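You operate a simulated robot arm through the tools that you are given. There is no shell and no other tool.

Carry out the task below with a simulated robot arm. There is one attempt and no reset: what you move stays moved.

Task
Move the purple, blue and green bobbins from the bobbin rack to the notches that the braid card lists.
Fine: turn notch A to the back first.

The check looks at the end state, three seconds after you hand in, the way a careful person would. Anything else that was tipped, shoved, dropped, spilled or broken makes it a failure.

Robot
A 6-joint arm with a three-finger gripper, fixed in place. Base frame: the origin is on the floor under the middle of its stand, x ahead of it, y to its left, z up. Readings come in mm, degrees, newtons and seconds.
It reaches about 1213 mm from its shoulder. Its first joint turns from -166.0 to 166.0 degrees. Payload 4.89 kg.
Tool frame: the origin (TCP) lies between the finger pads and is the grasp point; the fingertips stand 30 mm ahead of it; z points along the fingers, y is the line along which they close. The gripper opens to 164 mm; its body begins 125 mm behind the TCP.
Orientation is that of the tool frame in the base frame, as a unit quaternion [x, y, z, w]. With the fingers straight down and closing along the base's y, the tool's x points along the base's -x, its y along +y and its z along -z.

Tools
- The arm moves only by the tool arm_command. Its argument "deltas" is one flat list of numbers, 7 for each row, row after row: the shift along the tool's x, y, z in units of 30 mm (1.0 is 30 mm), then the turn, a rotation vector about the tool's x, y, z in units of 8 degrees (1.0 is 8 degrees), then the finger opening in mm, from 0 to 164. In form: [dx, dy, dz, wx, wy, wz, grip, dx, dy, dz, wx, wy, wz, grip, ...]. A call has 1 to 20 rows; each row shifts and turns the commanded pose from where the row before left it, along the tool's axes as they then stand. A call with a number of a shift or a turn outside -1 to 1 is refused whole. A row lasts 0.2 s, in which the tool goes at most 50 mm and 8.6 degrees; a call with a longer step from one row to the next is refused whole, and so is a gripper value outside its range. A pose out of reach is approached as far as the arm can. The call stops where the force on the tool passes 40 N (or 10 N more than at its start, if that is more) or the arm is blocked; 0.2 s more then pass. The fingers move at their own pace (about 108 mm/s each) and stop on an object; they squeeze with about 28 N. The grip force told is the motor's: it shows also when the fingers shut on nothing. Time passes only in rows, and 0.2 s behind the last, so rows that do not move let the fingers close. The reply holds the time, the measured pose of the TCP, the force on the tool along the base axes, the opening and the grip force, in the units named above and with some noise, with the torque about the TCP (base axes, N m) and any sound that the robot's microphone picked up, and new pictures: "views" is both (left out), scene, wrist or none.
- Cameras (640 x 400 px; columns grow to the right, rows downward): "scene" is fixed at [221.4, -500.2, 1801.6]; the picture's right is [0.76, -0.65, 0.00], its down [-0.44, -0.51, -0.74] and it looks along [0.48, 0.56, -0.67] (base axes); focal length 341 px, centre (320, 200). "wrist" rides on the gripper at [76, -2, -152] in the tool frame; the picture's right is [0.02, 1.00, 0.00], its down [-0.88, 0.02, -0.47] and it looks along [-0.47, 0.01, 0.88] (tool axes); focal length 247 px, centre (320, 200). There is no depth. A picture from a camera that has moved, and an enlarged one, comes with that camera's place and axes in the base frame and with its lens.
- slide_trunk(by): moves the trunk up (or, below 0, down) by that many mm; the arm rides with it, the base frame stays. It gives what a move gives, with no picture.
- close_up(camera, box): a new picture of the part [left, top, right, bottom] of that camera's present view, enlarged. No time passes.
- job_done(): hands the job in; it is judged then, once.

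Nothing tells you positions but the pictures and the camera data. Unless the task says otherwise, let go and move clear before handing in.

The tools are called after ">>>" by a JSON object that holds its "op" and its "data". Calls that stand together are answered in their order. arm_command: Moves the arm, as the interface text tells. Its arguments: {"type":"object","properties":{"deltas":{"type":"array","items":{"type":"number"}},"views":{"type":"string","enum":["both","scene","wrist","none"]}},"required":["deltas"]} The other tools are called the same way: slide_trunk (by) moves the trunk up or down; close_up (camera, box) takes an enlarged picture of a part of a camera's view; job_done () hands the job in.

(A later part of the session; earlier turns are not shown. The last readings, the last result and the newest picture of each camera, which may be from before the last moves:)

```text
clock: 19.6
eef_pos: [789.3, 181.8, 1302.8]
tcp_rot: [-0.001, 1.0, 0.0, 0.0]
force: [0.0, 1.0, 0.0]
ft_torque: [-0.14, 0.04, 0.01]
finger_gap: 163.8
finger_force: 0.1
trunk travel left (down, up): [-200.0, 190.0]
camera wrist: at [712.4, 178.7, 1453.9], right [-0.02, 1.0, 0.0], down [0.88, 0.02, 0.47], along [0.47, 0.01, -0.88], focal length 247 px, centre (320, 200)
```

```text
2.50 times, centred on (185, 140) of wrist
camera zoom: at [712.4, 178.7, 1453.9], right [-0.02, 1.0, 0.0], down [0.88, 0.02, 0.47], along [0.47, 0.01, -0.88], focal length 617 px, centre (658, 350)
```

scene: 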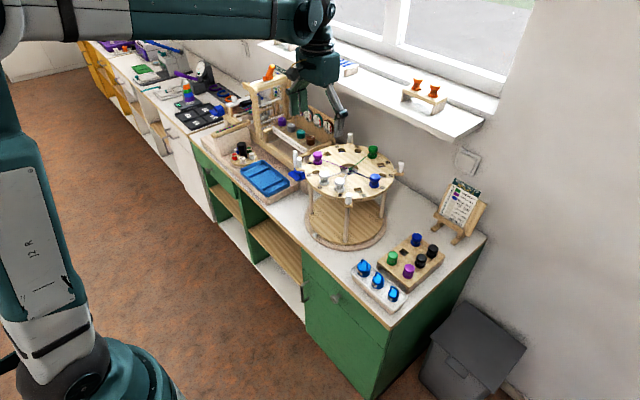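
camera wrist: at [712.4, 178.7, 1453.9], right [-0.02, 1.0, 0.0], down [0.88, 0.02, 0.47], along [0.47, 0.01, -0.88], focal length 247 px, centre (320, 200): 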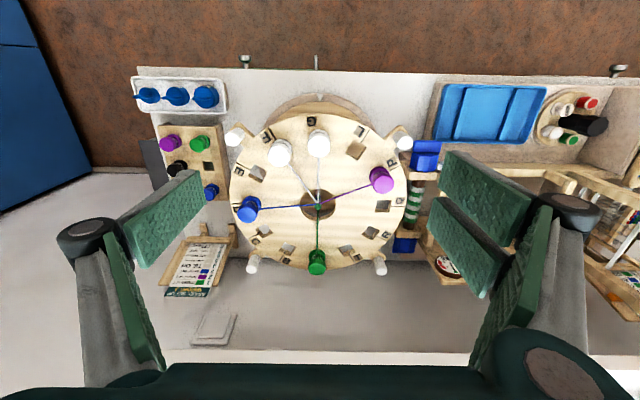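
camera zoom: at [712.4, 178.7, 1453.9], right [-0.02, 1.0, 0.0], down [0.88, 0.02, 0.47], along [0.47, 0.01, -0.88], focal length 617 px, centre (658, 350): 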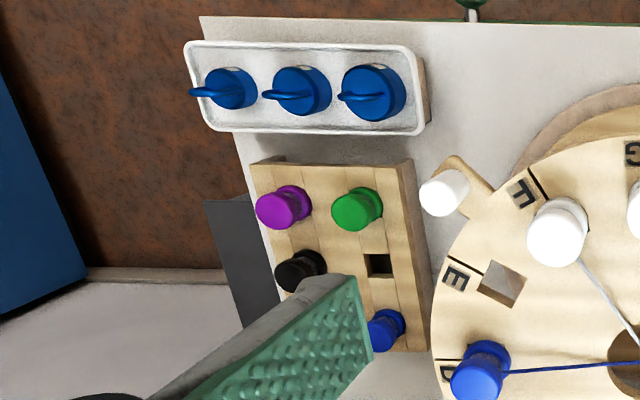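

Notch A is now exactly at the back, with G at the front marker. The target notches are Q near (932, 300), T near (1038, 239) and C near (993, 73). T is closest to the window sill, so before working there I'll tilt the camera to see how far the sill sticks out.

>>> {"op": "arm_command", "data": {"deltas": [0, 0, 0, 0, -1, 0, 164, 0, 0, 0, 0, -1, 0, 164, 0, 0, 0, 0, -1, 0, 164], "views": "both"}}

```text
clock: 20.4
eef_pos: [789.3, 180.0, 1301.4]
tcp_rot: [0.0, 0.978, 0.0, 0.208]
force: [0.6, -0.5, -0.2]
ft_torque: [-0.01, 0.06, 0.01]
finger_gap: 164.0
finger_force: 0.1
trunk travel left (down, up): [-200.0, 190.0]
camera wrist: at [657.5, 177.5, 1409.1], right [-0.02, 1.0, -0.01], down [0.61, 0.02, 0.79], along [0.79, 0.01, -0.61], focal length 247 px, centre (320, 200)
```

scene: 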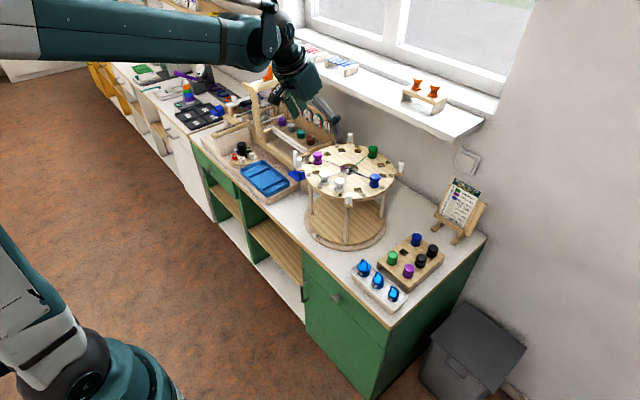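
wrist: 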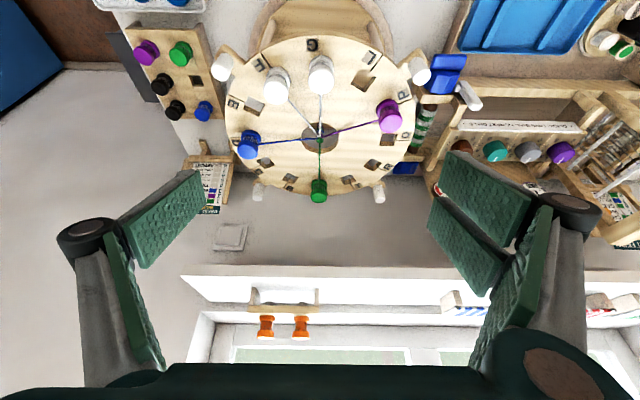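

>>> {"op": "close_up", "data": {"camera": "wrist", "box": [170, 180, 430, 360]}}

>>> {"op": "close_up", "data": {"camera": "scene", "box": [330, 30, 530, 160]}}

```text
2.22 times, centred on (300, 270) of wrist
camera zoom: at [657.5, 177.5, 1409.1], right [-0.02, 1.0, -0.01], down [0.61, 0.02, 0.79], along [0.79, 0.01, -0.61], focal length 549 px, centre (364, 44)
```

zoom: 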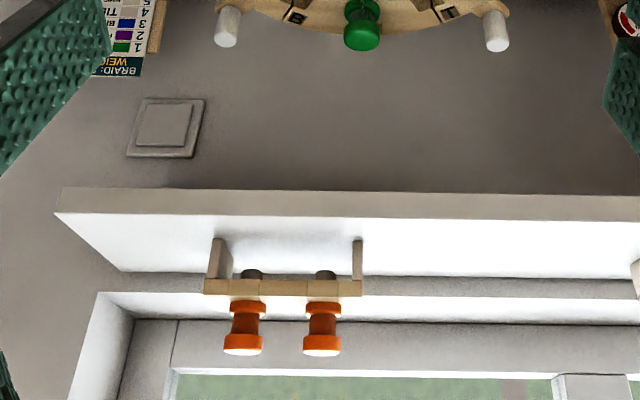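

```text
3.08 times, centred on (430, 95) of scene
camera zoom: at [221.4, -500.2, 1801.6], right [0.76, -0.65, 0.0], down [-0.44, -0.51, -0.74], along [0.48, 0.56, -0.67], focal length 1049 px, centre (-18, 523)
```

zoom: 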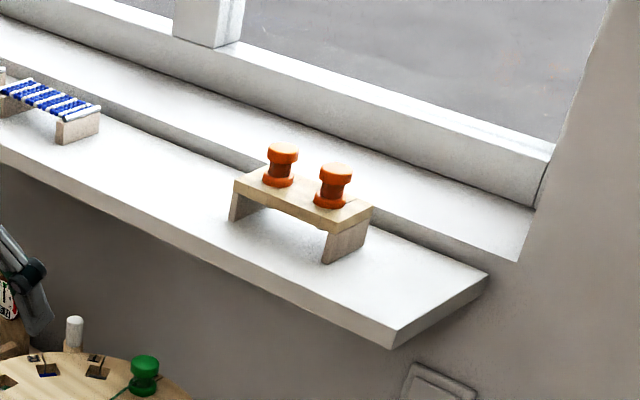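

The sill's front edge is near x = 1128 at z 1210–1237, which should just clear the gripper at notch T. Next I'll straighten the tool and move over the bobbin rack, around (877–1005, −173 to −105), for a close look.

>>> {"op": "arm_command", "data": {"deltas": [0, 0, 0, 0, 1, 0, 164, 0, 0, 0, 0, 1, 0, 164, 0, 0, 0, 0, 1, 0, 164, 0, -0.909, 0.518, 0, 0, 0, 164, 0, -0.909, 0.518, 0, 0, 0, 164, 0, -0.909, 0.518, 0, 0, 0, 164, 0, -0.909, 0.518, 0, 0, 0, 164, 0, -0.909, 0.518, 0, 0, 0, 164, 0, -0.909, 0.518, 0, 0, 0, 164, 0, -0.909, 0.518, 0, 0, 0, 164, 0, -0.909, 0.518, 0, 0, 0, 164, 0, -0.909, 0.518, 0, 0, 0, 164, 0, -0.909, 0.518, 0, 0, 0, 164, 0, -0.909, 0.518, 0, 0, 0, 164], "views": "both"}}

>>> {"op": "close_up", "data": {"camera": "wrist", "box": [200, 60, 440, 260]}}

```text
clock: 23.4
eef_pos: [788.5, -119.4, 1129.0]
tcp_rot: [0.0, 1.0, 0.0, 0.0]
force: [-0.1, 0.8, 0.1]
ft_torque: [-0.11, -0.06, 0.03]
finger_gap: 164.0
finger_force: 0.1
trunk travel left (down, up): [-200.0, 190.0]
camera wrist: at [711.4, -121.1, 1281.4], right [-0.02, 1.0, 0.0], down [0.88, 0.02, 0.47], along [0.47, 0.01, -0.88], focal length 247 px, centre (320, 200)
```

scene: 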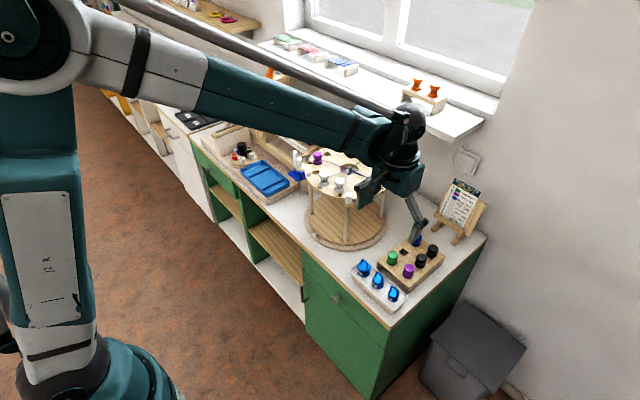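
wrist: 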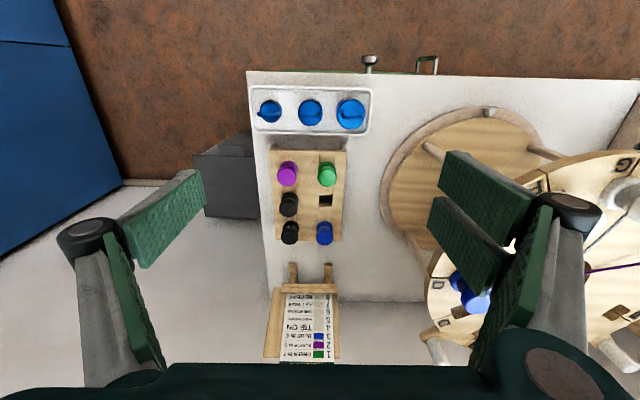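

```text
2.00 times, centred on (320, 160) of wrist
camera zoom: at [711.4, -121.1, 1281.4], right [-0.02, 1.0, 0.0], down [0.88, 0.02, 0.47], along [0.47, 0.01, -0.88], focal length 494 px, centre (320, 280)
```

zoom: 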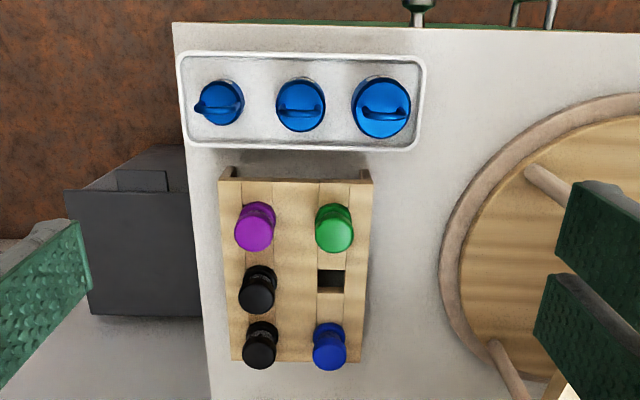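

Everything is upright and the rack lines up with the base axes. I put the bobbin tops at green (877, −105), purple (877, −174) and blue (1005, −105), all near z 877. I'll pick green first and move above it with a narrower opening.

>>> {"op": "arm_command", "data": {"deltas": [-0.492, 0.08, 0.939, 0, 0, 0, 52, -0.492, 0.08, 0.939, 0, 0, 0, 52, -0.492, 0.08, 0.939, 0, 0, 0, 52, -0.492, 0.08, 0.939, 0, 0, 0, 52, -0.492, 0.08, 0.939, 0, 0, 0, 52, -0.492, 0.08, 0.939, 0, 0, 0, 52], "views": "both"}}

>>> {"op": "close_up", "data": {"camera": "wrist", "box": [220, 90, 420, 240]}}

>>> {"op": "close_up", "data": {"camera": "scene", "box": [345, 200, 465, 310]}}

```text
clock: 24.8
eef_pos: [878.1, -105.4, 958.3]
tcp_rot: [0.0, 1.0, 0.0, 0.0]
force: [-1.6, -0.1, -0.3]
ft_torque: [-0.04, -0.22, -0.04]
finger_gap: 52.1
finger_force: 0.1
trunk travel left (down, up): [-200.0, 190.0]
camera wrist: at [801.2, -107.4, 1112.3], right [-0.02, 1.0, 0.0], down [0.88, 0.02, 0.47], along [0.47, 0.01, -0.88], focal length 247 px, centre (320, 200)
```

scene: 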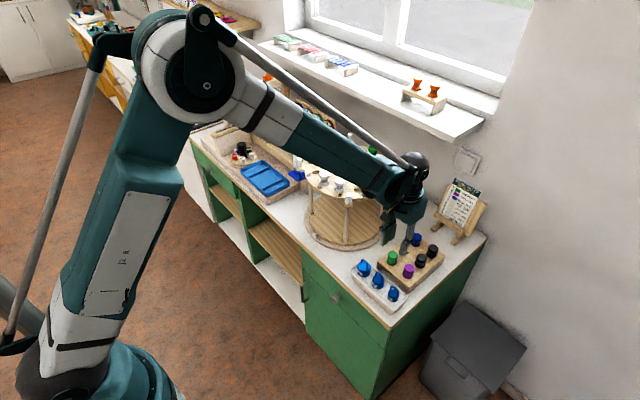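
wrist: 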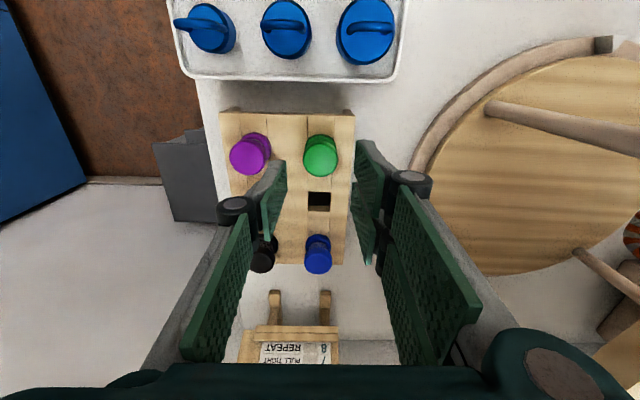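

```text
2.67 times, centred on (320, 165) of wrist
camera zoom: at [801.2, -107.4, 1112.3], right [-0.02, 1.0, 0.0], down [0.88, 0.02, 0.47], along [0.47, 0.01, -0.88], focal length 659 px, centre (320, 293)
```

zoom: 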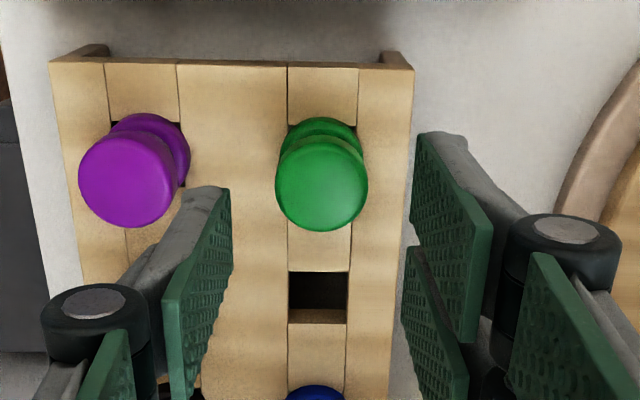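

```text
3.64 times, centred on (405, 255) of scene
camera zoom: at [221.4, -500.2, 1801.6], right [0.76, -0.65, 0.0], down [-0.44, -0.51, -0.74], along [0.48, 0.56, -0.67], focal length 1240 px, centre (11, 0)
```

zoom: 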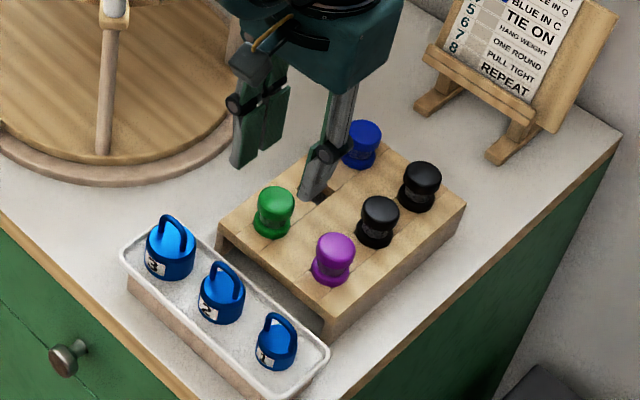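

The fingers are centred on green in y, and it's about 2–4 mm ahead in x. I'll descend to just above its top and re-measure.

>>> {"op": "arm_command", "data": {"deltas": [-0.07, 0, 0.5, 0, 0, 0, 52, 0, 0, 0.6, 0, 0, 0, 52, 0, 0, 0.5, 0, 0, 0, 52], "views": "both"}}

>>> {"op": "close_up", "data": {"camera": "wrist", "box": [220, 90, 420, 240]}}

>>> {"op": "close_up", "data": {"camera": "scene", "box": [345, 200, 465, 310]}}

```text
clock: 25.6
eef_pos: [880.8, -107.1, 913.4]
tcp_rot: [-0.001, 1.0, 0.001, 0.0]
force: [-0.2, 0.2, 0.1]
ft_torque: [0.01, -0.08, 0.0]
finger_gap: 51.9
finger_force: 0.1
trunk travel left (down, up): [-200.0, 190.0]
camera wrist: at [803.4, -109.9, 1065.0], right [-0.02, 1.0, 0.0], down [0.88, 0.02, 0.47], along [0.47, 0.01, -0.88], focal length 247 px, centre (320, 200)
```

scene: 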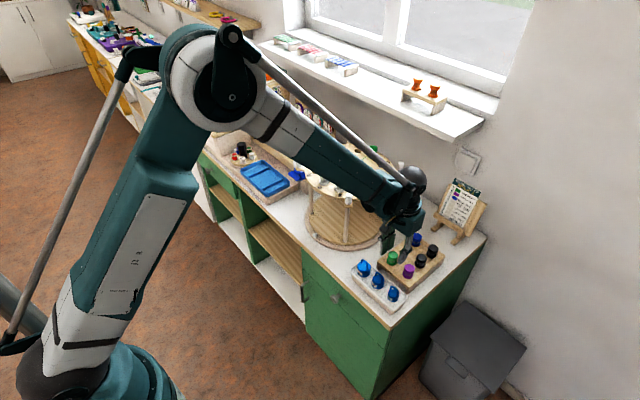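
wrist: 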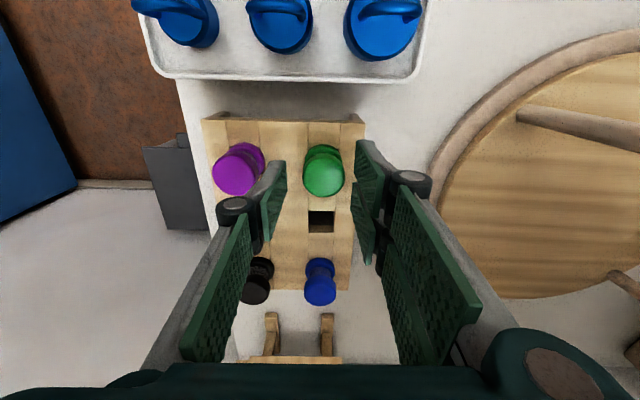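

```text
2.67 times, centred on (320, 165) of wrist
camera zoom: at [803.4, -109.9, 1065.0], right [-0.02, 1.0, 0.0], down [0.88, 0.02, 0.47], along [0.47, 0.01, -0.88], focal length 659 px, centre (320, 293)
```

zoom: 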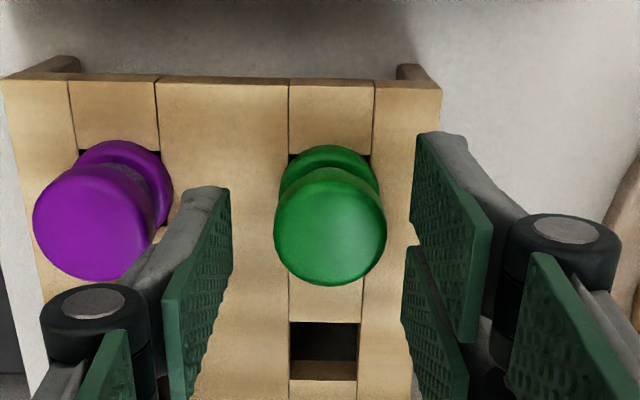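

```text
3.64 times, centred on (405, 255) of scene
camera zoom: at [221.4, -500.2, 1801.6], right [0.76, -0.65, 0.0], down [-0.44, -0.51, -0.74], along [0.48, 0.56, -0.67], focal length 1240 px, centre (11, 0)
```

zoom: 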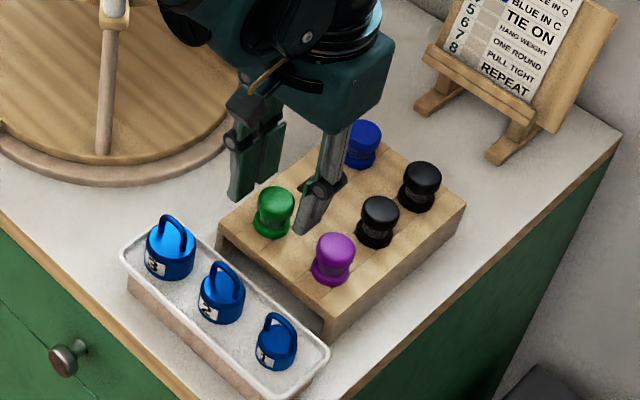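

Green's top is at about (880.5, −105.3, 878.5) with a 34 mm flange, standing 30 mm above the rack. I'll centre in y, go down around it and close.

>>> {"op": "arm_command", "data": {"deltas": [0, 0.06, 0.15, 0, 0, 0, 52, 0, 0, 0.4, 0, 0, 0, 52, 0, 0, 0.4, 0, 0, 0, 52, 0, 0, 0, 0, 0, 0, 52], "views": "both"}}

>>> {"op": "close_up", "data": {"camera": "wrist", "box": [220, 90, 420, 240]}}

>>> {"op": "close_up", "data": {"camera": "scene", "box": [345, 200, 465, 310]}}

```text
clock: 26.6
eef_pos: [880.8, -105.8, 883.9]
tcp_rot: [0.0, 1.0, 0.0, 0.0]
force: [-0.1, -0.6, 0.2]
ft_torque: [0.03, 0.0, 0.01]
finger_gap: 51.7
finger_force: 0.0
trunk travel left (down, up): [-200.0, 190.0]
camera wrist: at [804.6, -107.9, 1036.1], right [-0.02, 1.0, 0.0], down [0.88, 0.02, 0.47], along [0.47, 0.01, -0.88], focal length 247 px, centre (320, 200)
```

scene: 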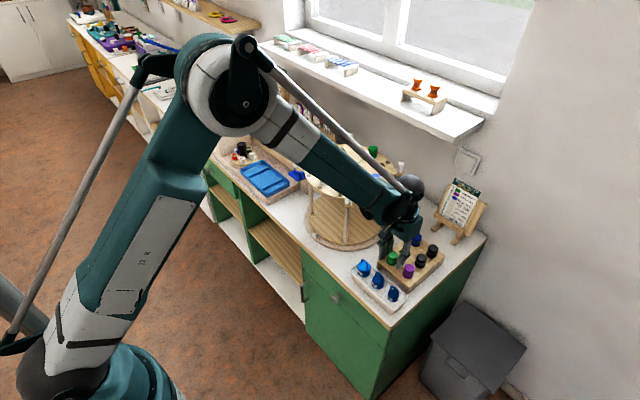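
wrist: 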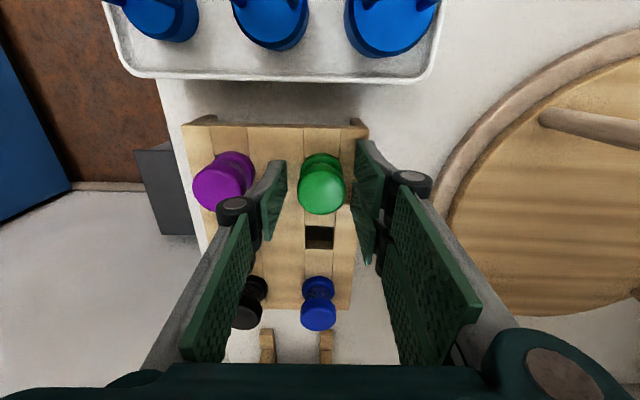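

```text
2.67 times, centred on (320, 165) of wrist
camera zoom: at [804.6, -107.9, 1036.1], right [-0.02, 1.0, 0.0], down [0.88, 0.02, 0.47], along [0.47, 0.01, -0.88], focal length 659 px, centre (320, 293)
```

zoom: 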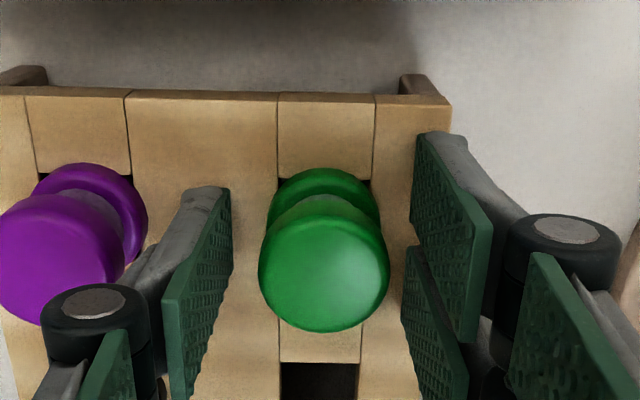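

```text
3.64 times, centred on (405, 255) of scene
camera zoom: at [221.4, -500.2, 1801.6], right [0.76, -0.65, 0.0], down [-0.44, -0.51, -0.74], along [0.48, 0.56, -0.67], focal length 1240 px, centre (11, 0)
```

zoom: 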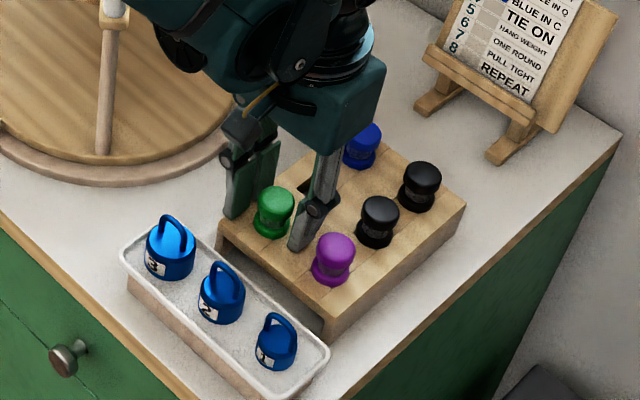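

Green is centred between the pads to within a millimetre. Closing now.

>>> {"op": "arm_command", "data": {"deltas": [0, 0, 0, 0, 0, 0, 24, 0, 0, 0, 0, 0, 0, 24, 0, 0, 0, 0, 0, 0, 24, 0, 0, 0, 0, 0, 0, 24], "views": "both"}}

>>> {"op": "close_up", "data": {"camera": "wrist", "box": [220, 90, 420, 240]}}

```text
clock: 27.6
eef_pos: [881.3, -106.6, 883.8]
tcp_rot: [0.0, 1.0, 0.0, 0.001]
force: [-0.9, -0.7, -0.3]
ft_torque: [0.01, 0.04, 0.0]
finger_gap: 32.5
finger_force: 28.1
trunk travel left (down, up): [-200.0, 190.0]
camera wrist: at [804.6, -107.9, 1036.2], right [-0.02, 1.0, 0.0], down [0.88, 0.02, 0.47], along [0.47, 0.01, -0.88], focal length 247 px, centre (320, 200)
```

scene: 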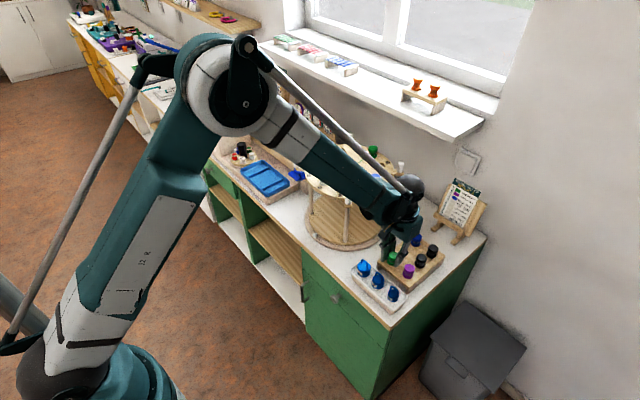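
wrist: 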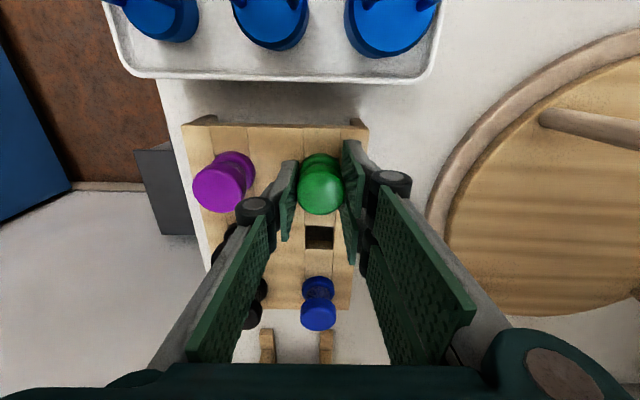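

```text
2.67 times, centred on (320, 165) of wrist
camera zoom: at [804.6, -107.9, 1036.2], right [-0.02, 1.0, 0.0], down [0.88, 0.02, 0.47], along [0.47, 0.01, -0.88], focal length 659 px, centre (320, 293)
```

zoom: 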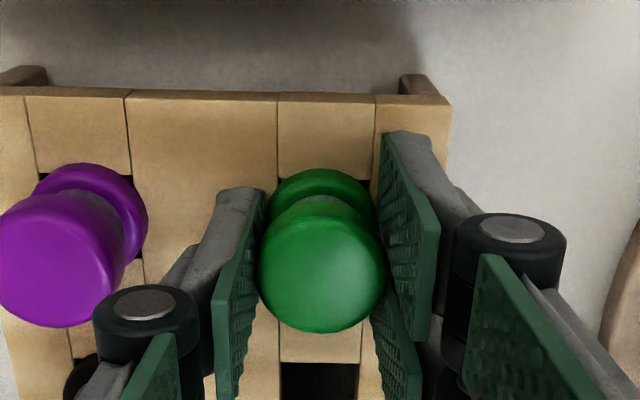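

Green is held (gap 32.5 mm). I'll lift it straight up and check that it comes out cleanly, and what its stem looks like.

>>> {"op": "arm_command", "data": {"deltas": [0, 0, -0.2, 0, 0, 0, 24, 0, 0, -0.4, 0, 0, 0, 24, 0, 0, -0.6, 0, 0, 0, 24, 0, 0, -0.8, 0, 0, 0, 24, 0, 0, -0.8, 0, 0, 0, 24], "views": "both"}}

>>> {"op": "close_up", "data": {"camera": "wrist", "box": [220, 90, 420, 240]}}

>>> {"op": "close_up", "data": {"camera": "scene", "box": [345, 190, 465, 300]}}

```text
clock: 28.8
eef_pos: [880.5, -105.0, 967.1]
tcp_rot: [0.0, 1.0, 0.001, 0.0]
force: [1.0, 0.6, -1.5]
ft_torque: [0.0, 0.13, 0.01]
finger_gap: 32.0
finger_force: 27.5
trunk travel left (down, up): [-200.0, 190.0]
camera wrist: at [804.1, -107.0, 1118.9], right [-0.02, 1.0, 0.0], down [0.88, 0.02, 0.47], along [0.47, 0.01, -0.88], focal length 247 px, centre (320, 200)
```

scene: 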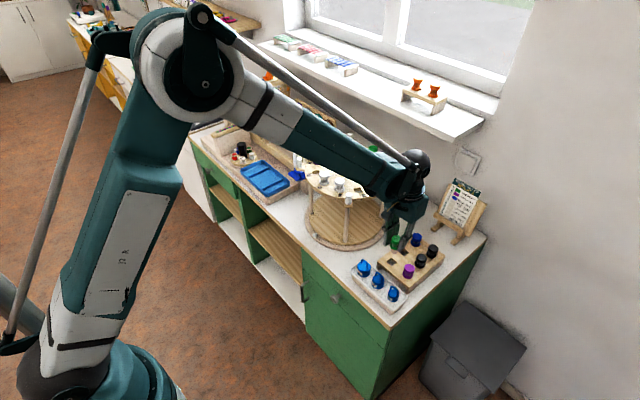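
wrist: 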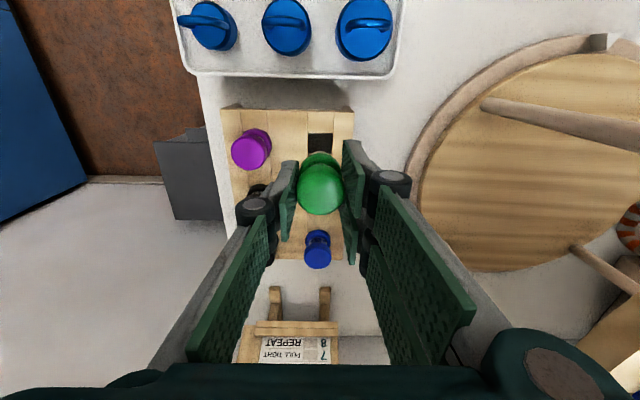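

```text
2.67 times, centred on (320, 165) of wrist
camera zoom: at [804.1, -107.0, 1118.9], right [-0.02, 1.0, 0.0], down [0.88, 0.02, 0.47], along [0.47, 0.01, -0.88], focal length 659 px, centre (320, 293)
```

zoom: 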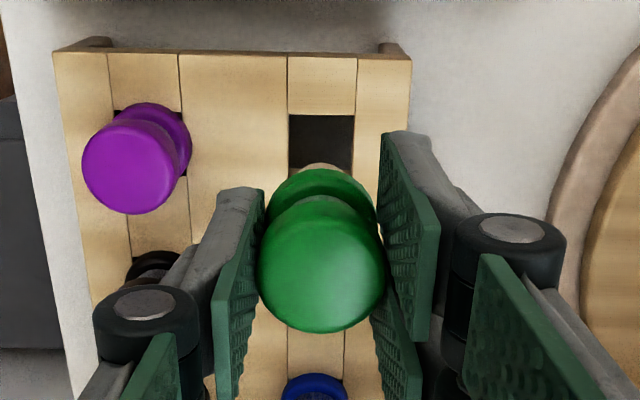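

```text
3.64 times, centred on (405, 245) of scene
camera zoom: at [221.4, -500.2, 1801.6], right [0.76, -0.65, 0.0], down [-0.44, -0.51, -0.74], along [0.48, 0.56, -0.67], focal length 1240 px, centre (11, 36)
```

zoom: 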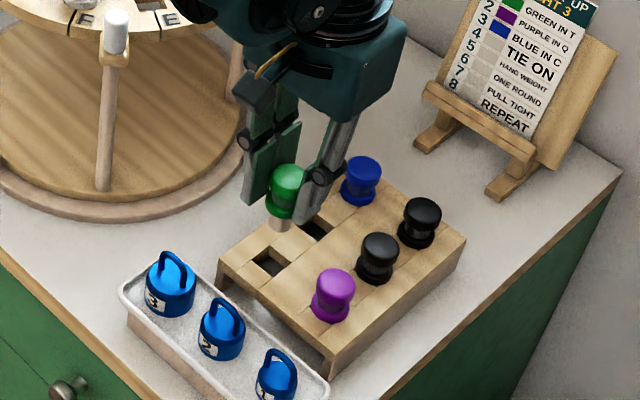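

The stem is a round wooden peg about 15–17 mm long, so the fit in the 26 mm square notches is loose. I'll lift to z ≈ 1190, clear of everything, and cross over to above notch T near (1037, 239).

>>> {"op": "arm_command", "data": {"deltas": [0, 0, -0.93, 0, 0, 0, 24, 0, 0, -0.93, 0, 0, 0, 24, 0, 0, -0.93, 0, 0, 0, 24, 0, 0, -0.93, 0, 0, 0, 24, 0, 0, -0.93, 0, 0, 0, 24, 0, 0, -0.93, 0, 0, 0, 24, 0, 0, -0.93, 0, 0, 0, 24, 0, 0, -0.93, 0, 0, 0, 24, -0.436, 0.956, 0, 0, 0, 0, 24, -0.436, 0.956, 0, 0, 0, 0, 24, -0.436, 0.956, 0, 0, 0, 0, 24, -0.436, 0.956, 0, 0, 0, 0, 24, -0.436, 0.956, 0, 0, 0, 0, 24, -0.436, 0.956, 0, 0, 0, 0, 24], "views": "both"}}

```text
clock: 31.8
eef_pos: [959.0, 69.6, 1193.4]
tcp_rot: [0.001, 1.0, 0.0, 0.0]
force: [0.0, -0.6, -0.2]
ft_torque: [0.1, -0.09, -0.04]
finger_gap: 32.4
finger_force: 28.0
trunk travel left (down, up): [-200.0, 190.0]
camera wrist: at [882.9, 66.6, 1346.1], right [-0.02, 1.0, 0.0], down [0.88, 0.02, 0.47], along [0.47, 0.01, -0.88], focal length 247 px, centre (320, 200)
```

scene: 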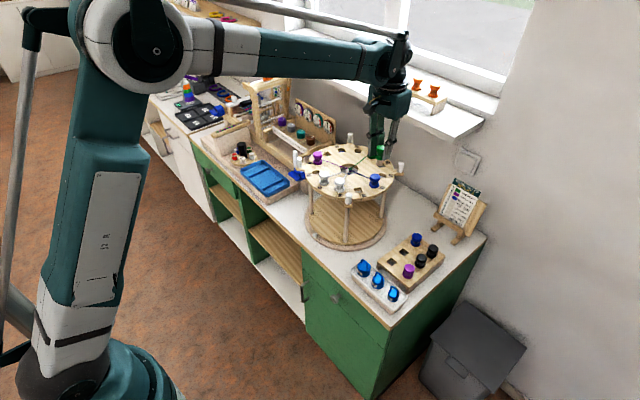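
wrist: 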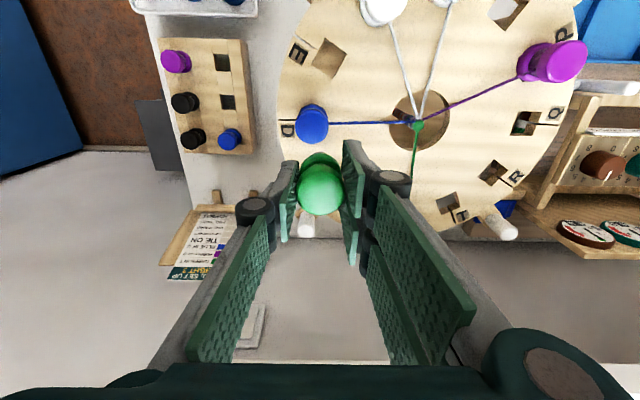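

>>> {"op": "close_up", "data": {"camera": "wrist", "box": [390, 90, 550, 250]}}

>>> {"op": "close_up", "data": {"camera": "scene", "box": [300, 0, 500, 220]}}

```text
2.50 times, centred on (470, 170) of wrist
camera zoom: at [882.9, 66.6, 1346.1], right [-0.02, 1.0, 0.0], down [0.88, 0.02, 0.47], along [0.47, 0.01, -0.88], focal length 617 px, centre (-55, 275)
```

zoom: 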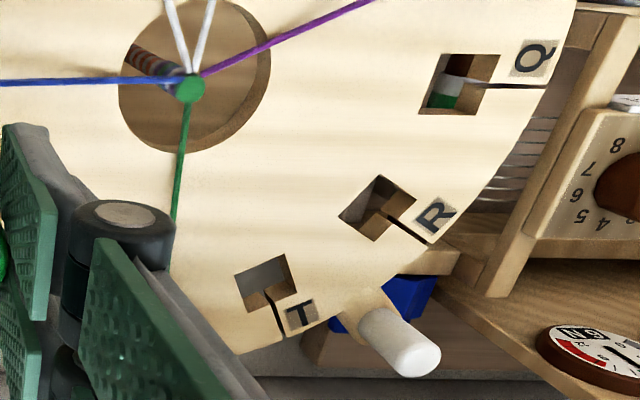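

```text
1.82 times, centred on (400, 110) of scene
camera zoom: at [221.4, -500.2, 1801.6], right [0.76, -0.65, 0.0], down [-0.44, -0.51, -0.74], along [0.48, 0.56, -0.67], focal length 620 px, centre (174, 364)
```

zoom: 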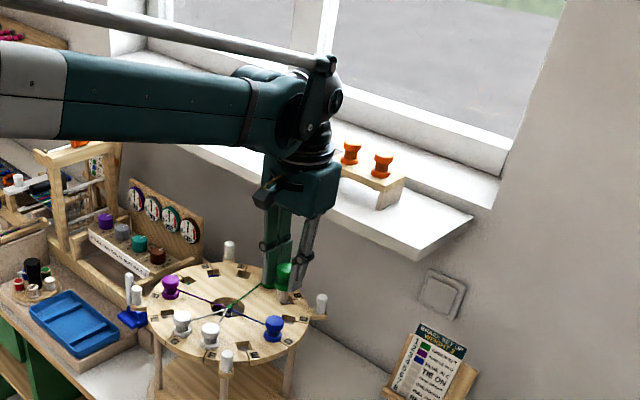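

Triangulation now gives disc centre (931.7, 178.6) and notch radius 121.5, so T = (1036.9, 239.3), Q = (931.7, 300.1) and C = (992.4, 73.4). I'll carry on to above T and turn the tool 30° to match that notch.

>>> {"op": "arm_command", "data": {"deltas": [-0.433, 0.943, 0, 0, 0, 0, 24, -0.433, 0.943, 0, 0, 0, 0, 24, -0.433, 0.943, 0, 0, 0, 0, 24, -0.433, 0.943, 0, 0, 0, 0, 24, -0.433, 0.943, 0, 0, 0, 0, 24, -0.433, 0.943, 0, 0, 0, 0, 24, 0, 0, 0, 0, 0, -0.9375, 24, 0, 0, 0, 0, 0, -0.9375, 24, 0, 0, 0, 0, 0, -0.9375, 24, 0, 0, 0, 0, 0, -0.9375, 24, 0, 0, 0, 0, 0, 0, 24], "views": "both"}}

>>> {"op": "close_up", "data": {"camera": "wrist", "box": [220, 60, 420, 240]}}

>>> {"op": "close_up", "data": {"camera": "scene", "box": [300, 0, 500, 220]}}

```text
clock: 34.2
eef_pos: [1036.3, 237.8, 1191.2]
tcp_rot: [-0.26, 0.966, 0.001, 0.0]
force: [-0.1, -0.3, -1.6]
ft_torque: [0.02, -0.02, 0.01]
finger_gap: 32.3
finger_force: 27.7
trunk travel left (down, up): [-200.0, 190.0]
camera wrist: at [970.6, 197.7, 1344.3], right [-0.52, 0.85, 0.0], down [0.75, 0.46, 0.47], along [0.4, 0.25, -0.88], focal length 247 px, centre (320, 200)
```

scene: 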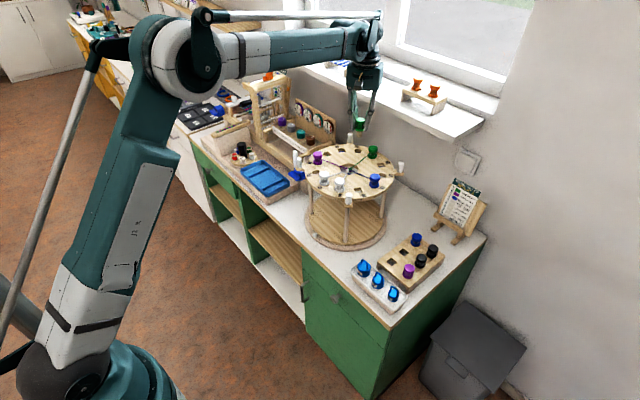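
wrist: 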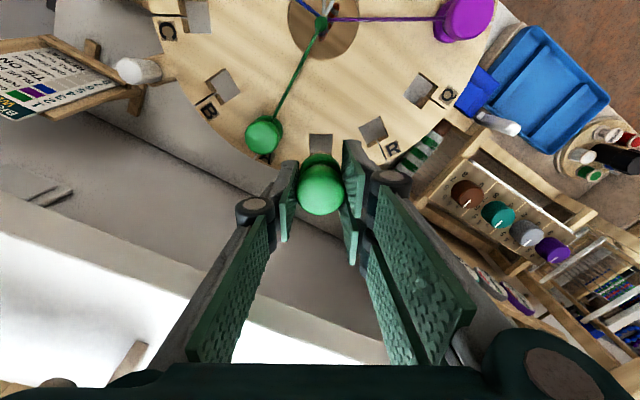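

```text
2.22 times, centred on (320, 150) of wrist
camera zoom: at [970.6, 197.7, 1344.3], right [-0.52, 0.85, 0.0], down [0.75, 0.46, 0.47], along [0.4, 0.25, -0.88], focal length 549 px, centre (320, 311)
```

zoom: 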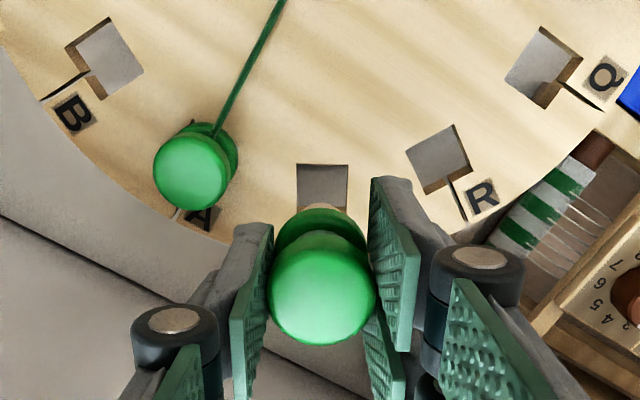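

```text
1.82 times, centred on (400, 110) of scene
camera zoom: at [221.4, -500.2, 1801.6], right [0.76, -0.65, 0.0], down [-0.44, -0.51, -0.74], along [0.48, 0.56, -0.67], focal length 620 px, centre (174, 364)
```

zoom: 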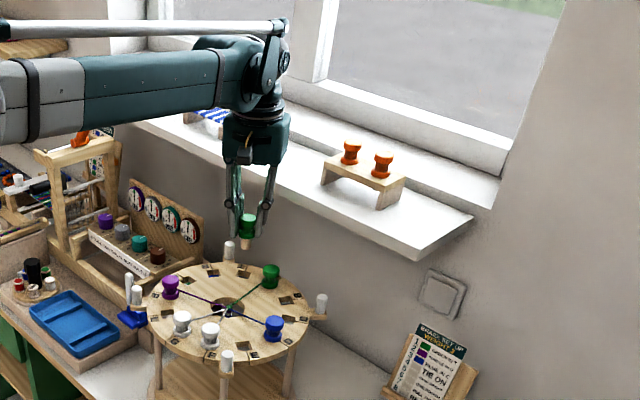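

Green is right above T: the hole, stem and tool axis agree to within 1–2 mm. I'll shift 1 mm outward and descend until the stem is just above the disc, then check.

>>> {"op": "arm_command", "data": {"deltas": [-0.033, 0, 0.4, 0, 0, 0, 24, 0, 0, 0.7, 0, 0, 0, 24, 0, 0, 0.7, 0, 0, 0, 24, 0, 0, 0.5, 0, 0, 0, 24, 0, 0, 0, 0, 0, 0, 24], "views": "both"}}

>>> {"op": "close_up", "data": {"camera": "wrist", "box": [220, 60, 420, 240]}}

>>> {"op": "close_up", "data": {"camera": "scene", "box": [310, 90, 410, 190]}}

```text
clock: 35.4
eef_pos: [1037.8, 236.6, 1124.1]
tcp_rot: [-0.259, 0.966, 0.0, -0.001]
force: [0.2, 0.8, -1.4]
ft_torque: [0.02, 0.02, -0.03]
finger_gap: 32.3
finger_force: 28.2
trunk travel left (down, up): [-200.0, 190.0]
camera wrist: at [972.3, 197.4, 1276.8], right [-0.52, 0.85, 0.0], down [0.75, 0.46, 0.47], along [0.4, 0.25, -0.88], focal length 247 px, centre (320, 200)
```

scene: 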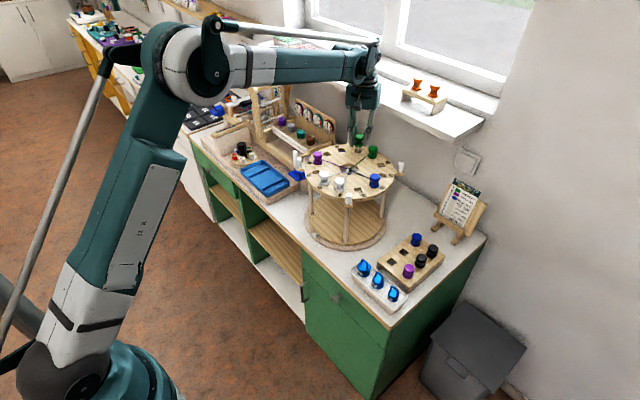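
wrist: 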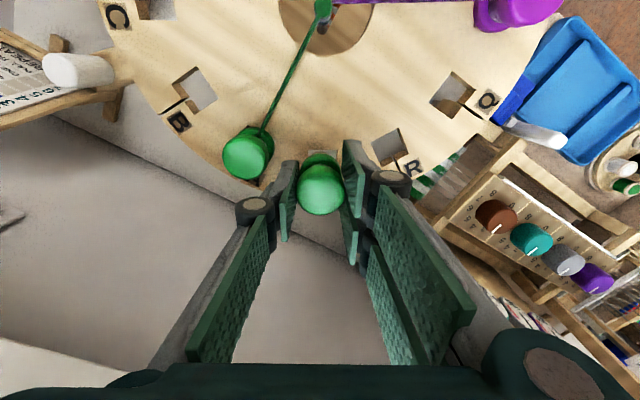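

```text
2.22 times, centred on (320, 150) of wrist
camera zoom: at [972.3, 197.4, 1276.8], right [-0.52, 0.85, 0.0], down [0.75, 0.46, 0.47], along [0.4, 0.25, -0.88], focal length 549 px, centre (320, 311)
```

zoom: 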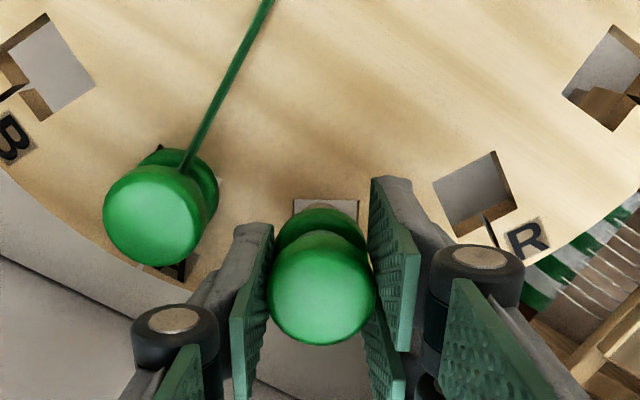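

```text
4.00 times, centred on (360, 140) of scene
camera zoom: at [221.4, -500.2, 1801.6], right [0.76, -0.65, 0.0], down [-0.44, -0.51, -0.74], along [0.48, 0.56, -0.67], focal length 1364 px, centre (160, 440)
```

zoom: 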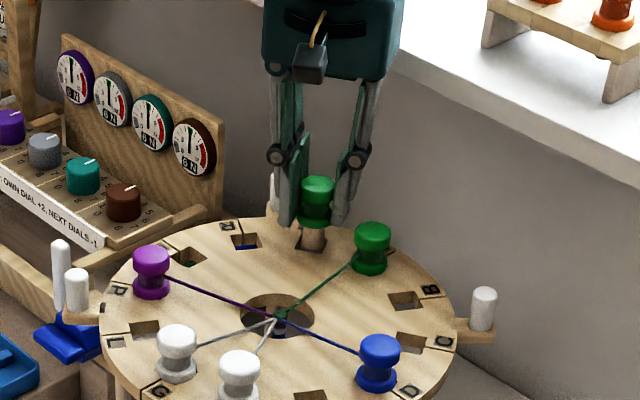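

The hole is about 2 mm toward R from the bobbin, so I'll correct that. The stem then goes into T in small steps while I watch the force.

>>> {"op": "arm_command", "data": {"deltas": [0.015, 0.067, 0, 0, 0, 0, 24, 0, 0, 0.2, 0, 0, 0, 24, 0, 0, 0.25, 0, 0, 0, 24, 0, 0, 0.25, 0, 0, 0, 24, 0, 0, 0, 0, 0, 0, 24], "views": "both"}}

>>> {"op": "close_up", "data": {"camera": "scene", "box": [310, 90, 410, 190]}}

>>> {"op": "close_up", "data": {"camera": "wrist", "box": [220, 60, 420, 240]}}

```text
clock: 36.6
eef_pos: [1037.5, 238.6, 1103.5]
tcp_rot: [-0.259, 0.966, 0.001, 0.001]
force: [0.4, -0.6, -1.1]
ft_torque: [0.02, 0.05, 0.01]
finger_gap: 32.4
finger_force: 27.8
trunk travel left (down, up): [-200.0, 190.0]
camera wrist: at [971.7, 199.8, 1255.4], right [-0.52, 0.85, 0.0], down [0.75, 0.46, 0.47], along [0.4, 0.25, -0.88], focal length 247 px, centre (320, 200)
```

scene: 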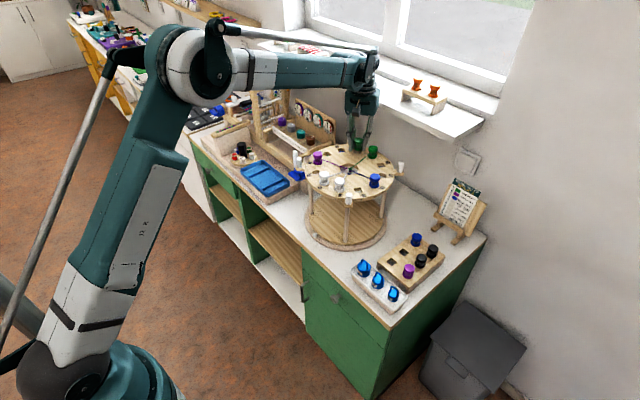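
wrist: 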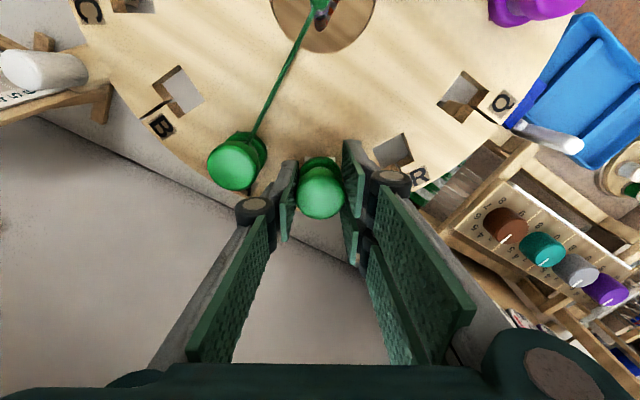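

```text
4.00 times, centred on (360, 140) of scene
camera zoom: at [221.4, -500.2, 1801.6], right [0.76, -0.65, 0.0], down [-0.44, -0.51, -0.74], along [0.48, 0.56, -0.67], focal length 1364 px, centre (160, 440)
```

zoom: 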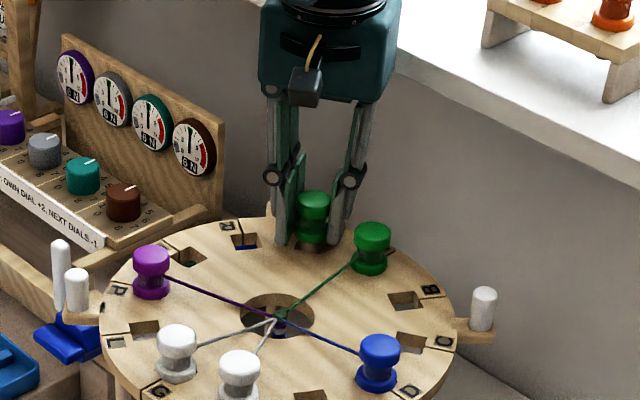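

```text
2.22 times, centred on (320, 150) of wrist
camera zoom: at [971.7, 199.8, 1255.4], right [-0.52, 0.85, 0.0], down [0.75, 0.46, 0.47], along [0.4, 0.25, -0.88], focal length 549 px, centre (320, 311)
```

zoom: 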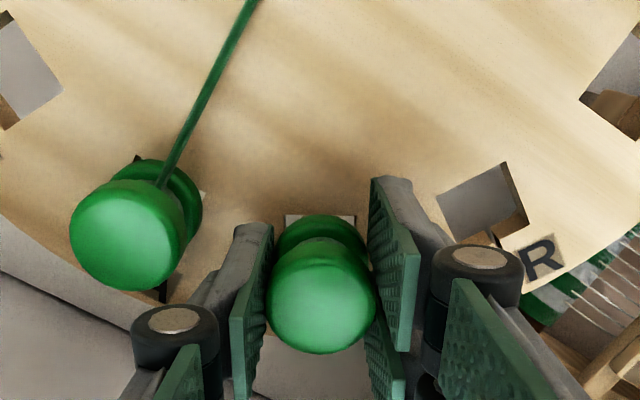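

The stem has entered T with no load. I'll lower the last few millimetres until the flange rests on the disc.

>>> {"op": "arm_command", "data": {"deltas": [0, 0, 0.1, 0, 0, 0, 24, 0, 0, 0.07, 0, 0, 0, 24, 0, 0, 0, 0, 0, 0, 24], "views": "wrist"}}

>>> {"op": "close_up", "data": {"camera": "scene", "box": [310, 90, 410, 190]}}

>>> {"op": "close_up", "data": {"camera": "wrist", "box": [220, 60, 420, 240]}}

```text
clock: 37.4
eef_pos: [1036.8, 240.2, 1097.0]
tcp_rot: [-0.259, 0.966, -0.001, 0.0]
force: [0.6, -0.8, -0.7]
ft_torque: [0.0, 0.0, 0.02]
finger_gap: 32.4
finger_force: 27.9
trunk travel left (down, up): [-200.0, 190.0]
camera wrist: at [971.6, 199.7, 1248.5], right [-0.52, 0.85, 0.0], down [0.75, 0.46, 0.47], along [0.4, 0.25, -0.88], focal length 247 px, centre (320, 200)
```

wrist: 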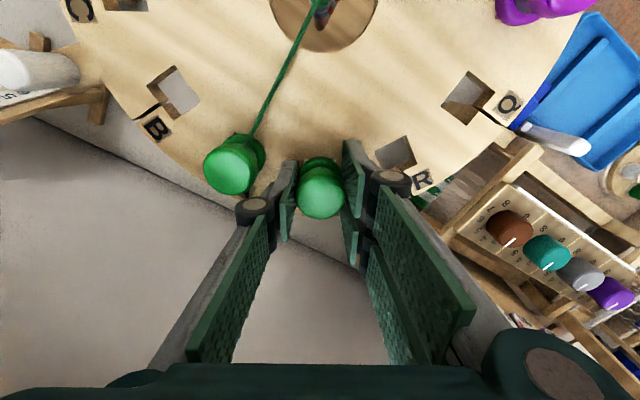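

```text
4.00 times, centred on (360, 140) of scene
camera zoom: at [221.4, -500.2, 1801.6], right [0.76, -0.65, 0.0], down [-0.44, -0.51, -0.74], along [0.48, 0.56, -0.67], focal length 1364 px, centre (160, 440)
```

zoom: 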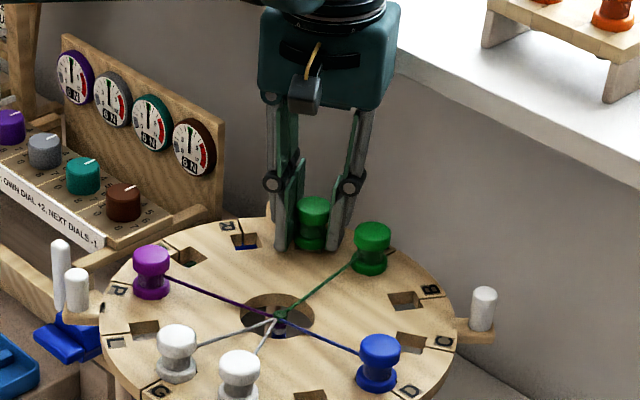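

```text
2.22 times, centred on (320, 150) of wrist
camera zoom: at [971.6, 199.7, 1248.5], right [-0.52, 0.85, 0.0], down [0.75, 0.46, 0.47], along [0.4, 0.25, -0.88], focal length 549 px, centre (320, 311)
```

zoom: 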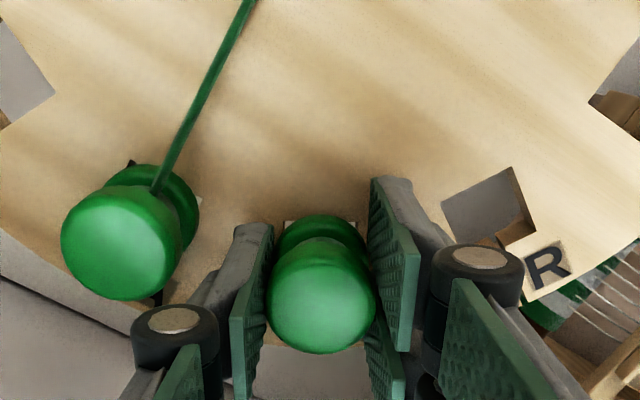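

No contact yet, so I'll keep lowering gently.

>>> {"op": "arm_command", "data": {"deltas": [0, 0, 0.05, 0, 0, 0, 24, 0, 0, 0.03, 0, 0, 0, 24, 0, 0, 0, 0, 0, 0, 24], "views": "none"}}

```text
clock: 38.2
eef_pos: [1036.6, 240.7, 1093.9]
tcp_rot: [-0.259, 0.966, 0.001, 0.0]
force: [-0.4, 0.1, -0.8]
ft_torque: [0.0, 0.01, -0.02]
finger_gap: 32.4
finger_force: 28.3
trunk travel left (down, up): [-200.0, 190.0]
```

>>> {"op": "arm_command", "data": {"deltas": [0, 0, 0.04, 0, 0, 0, 24, 0, 0, 0.03, 0, 0, 0, 24, 0, 0, 0, 0, 0, 0, 24], "views": "wrist"}}

>>> {"op": "close_up", "data": {"camera": "scene", "box": [330, 120, 390, 180]}}

>>> {"op": "close_up", "data": {"camera": "wrist", "box": [220, 60, 420, 240]}}

```text
clock: 39.0
eef_pos: [1035.7, 239.5, 1090.3]
tcp_rot: [-0.259, 0.966, 0.0, 0.0]
force: [0.9, -0.4, -0.8]
ft_torque: [-0.02, 0.01, -0.01]
finger_gap: 32.5
finger_force: 27.8
trunk travel left (down, up): [-200.0, 190.0]
camera wrist: at [970.9, 199.3, 1243.6], right [-0.52, 0.85, 0.0], down [0.75, 0.46, 0.47], along [0.4, 0.25, -0.88], focal length 247 px, centre (320, 200)
```

wrist: 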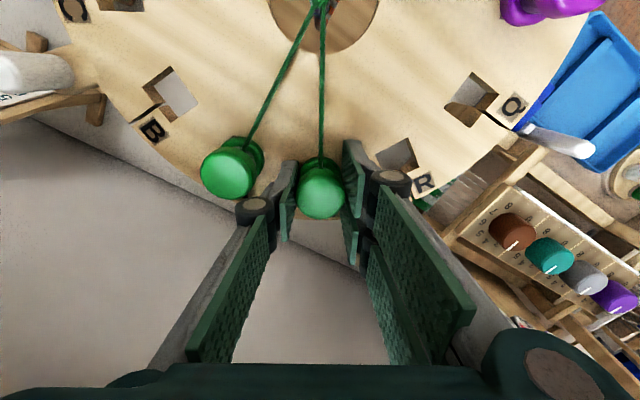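

```text
6.67 times, centred on (360, 150) of scene
camera zoom: at [221.4, -500.2, 1801.6], right [0.76, -0.65, 0.0], down [-0.44, -0.51, -0.74], along [0.48, 0.56, -0.67], focal length 2273 px, centre (53, 533)
```

zoom: 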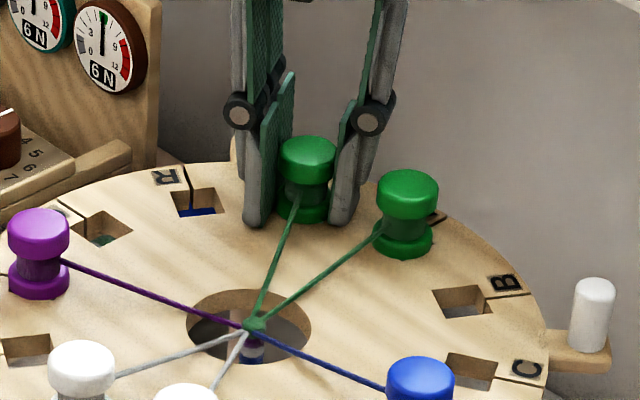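

```text
2.22 times, centred on (320, 150) of wrist
camera zoom: at [970.9, 199.3, 1243.6], right [-0.52, 0.85, 0.0], down [0.75, 0.46, 0.47], along [0.4, 0.25, -0.88], focal length 549 px, centre (320, 311)
```

zoom: 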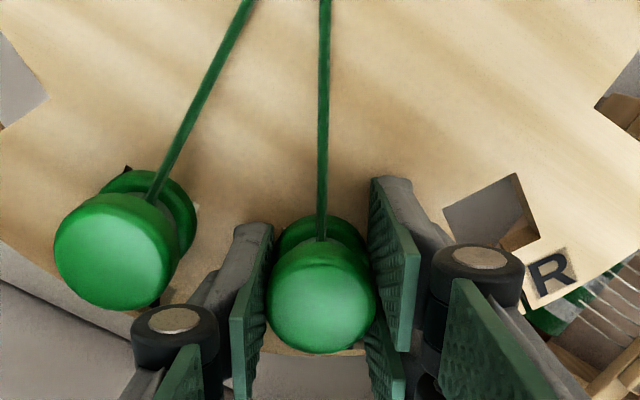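

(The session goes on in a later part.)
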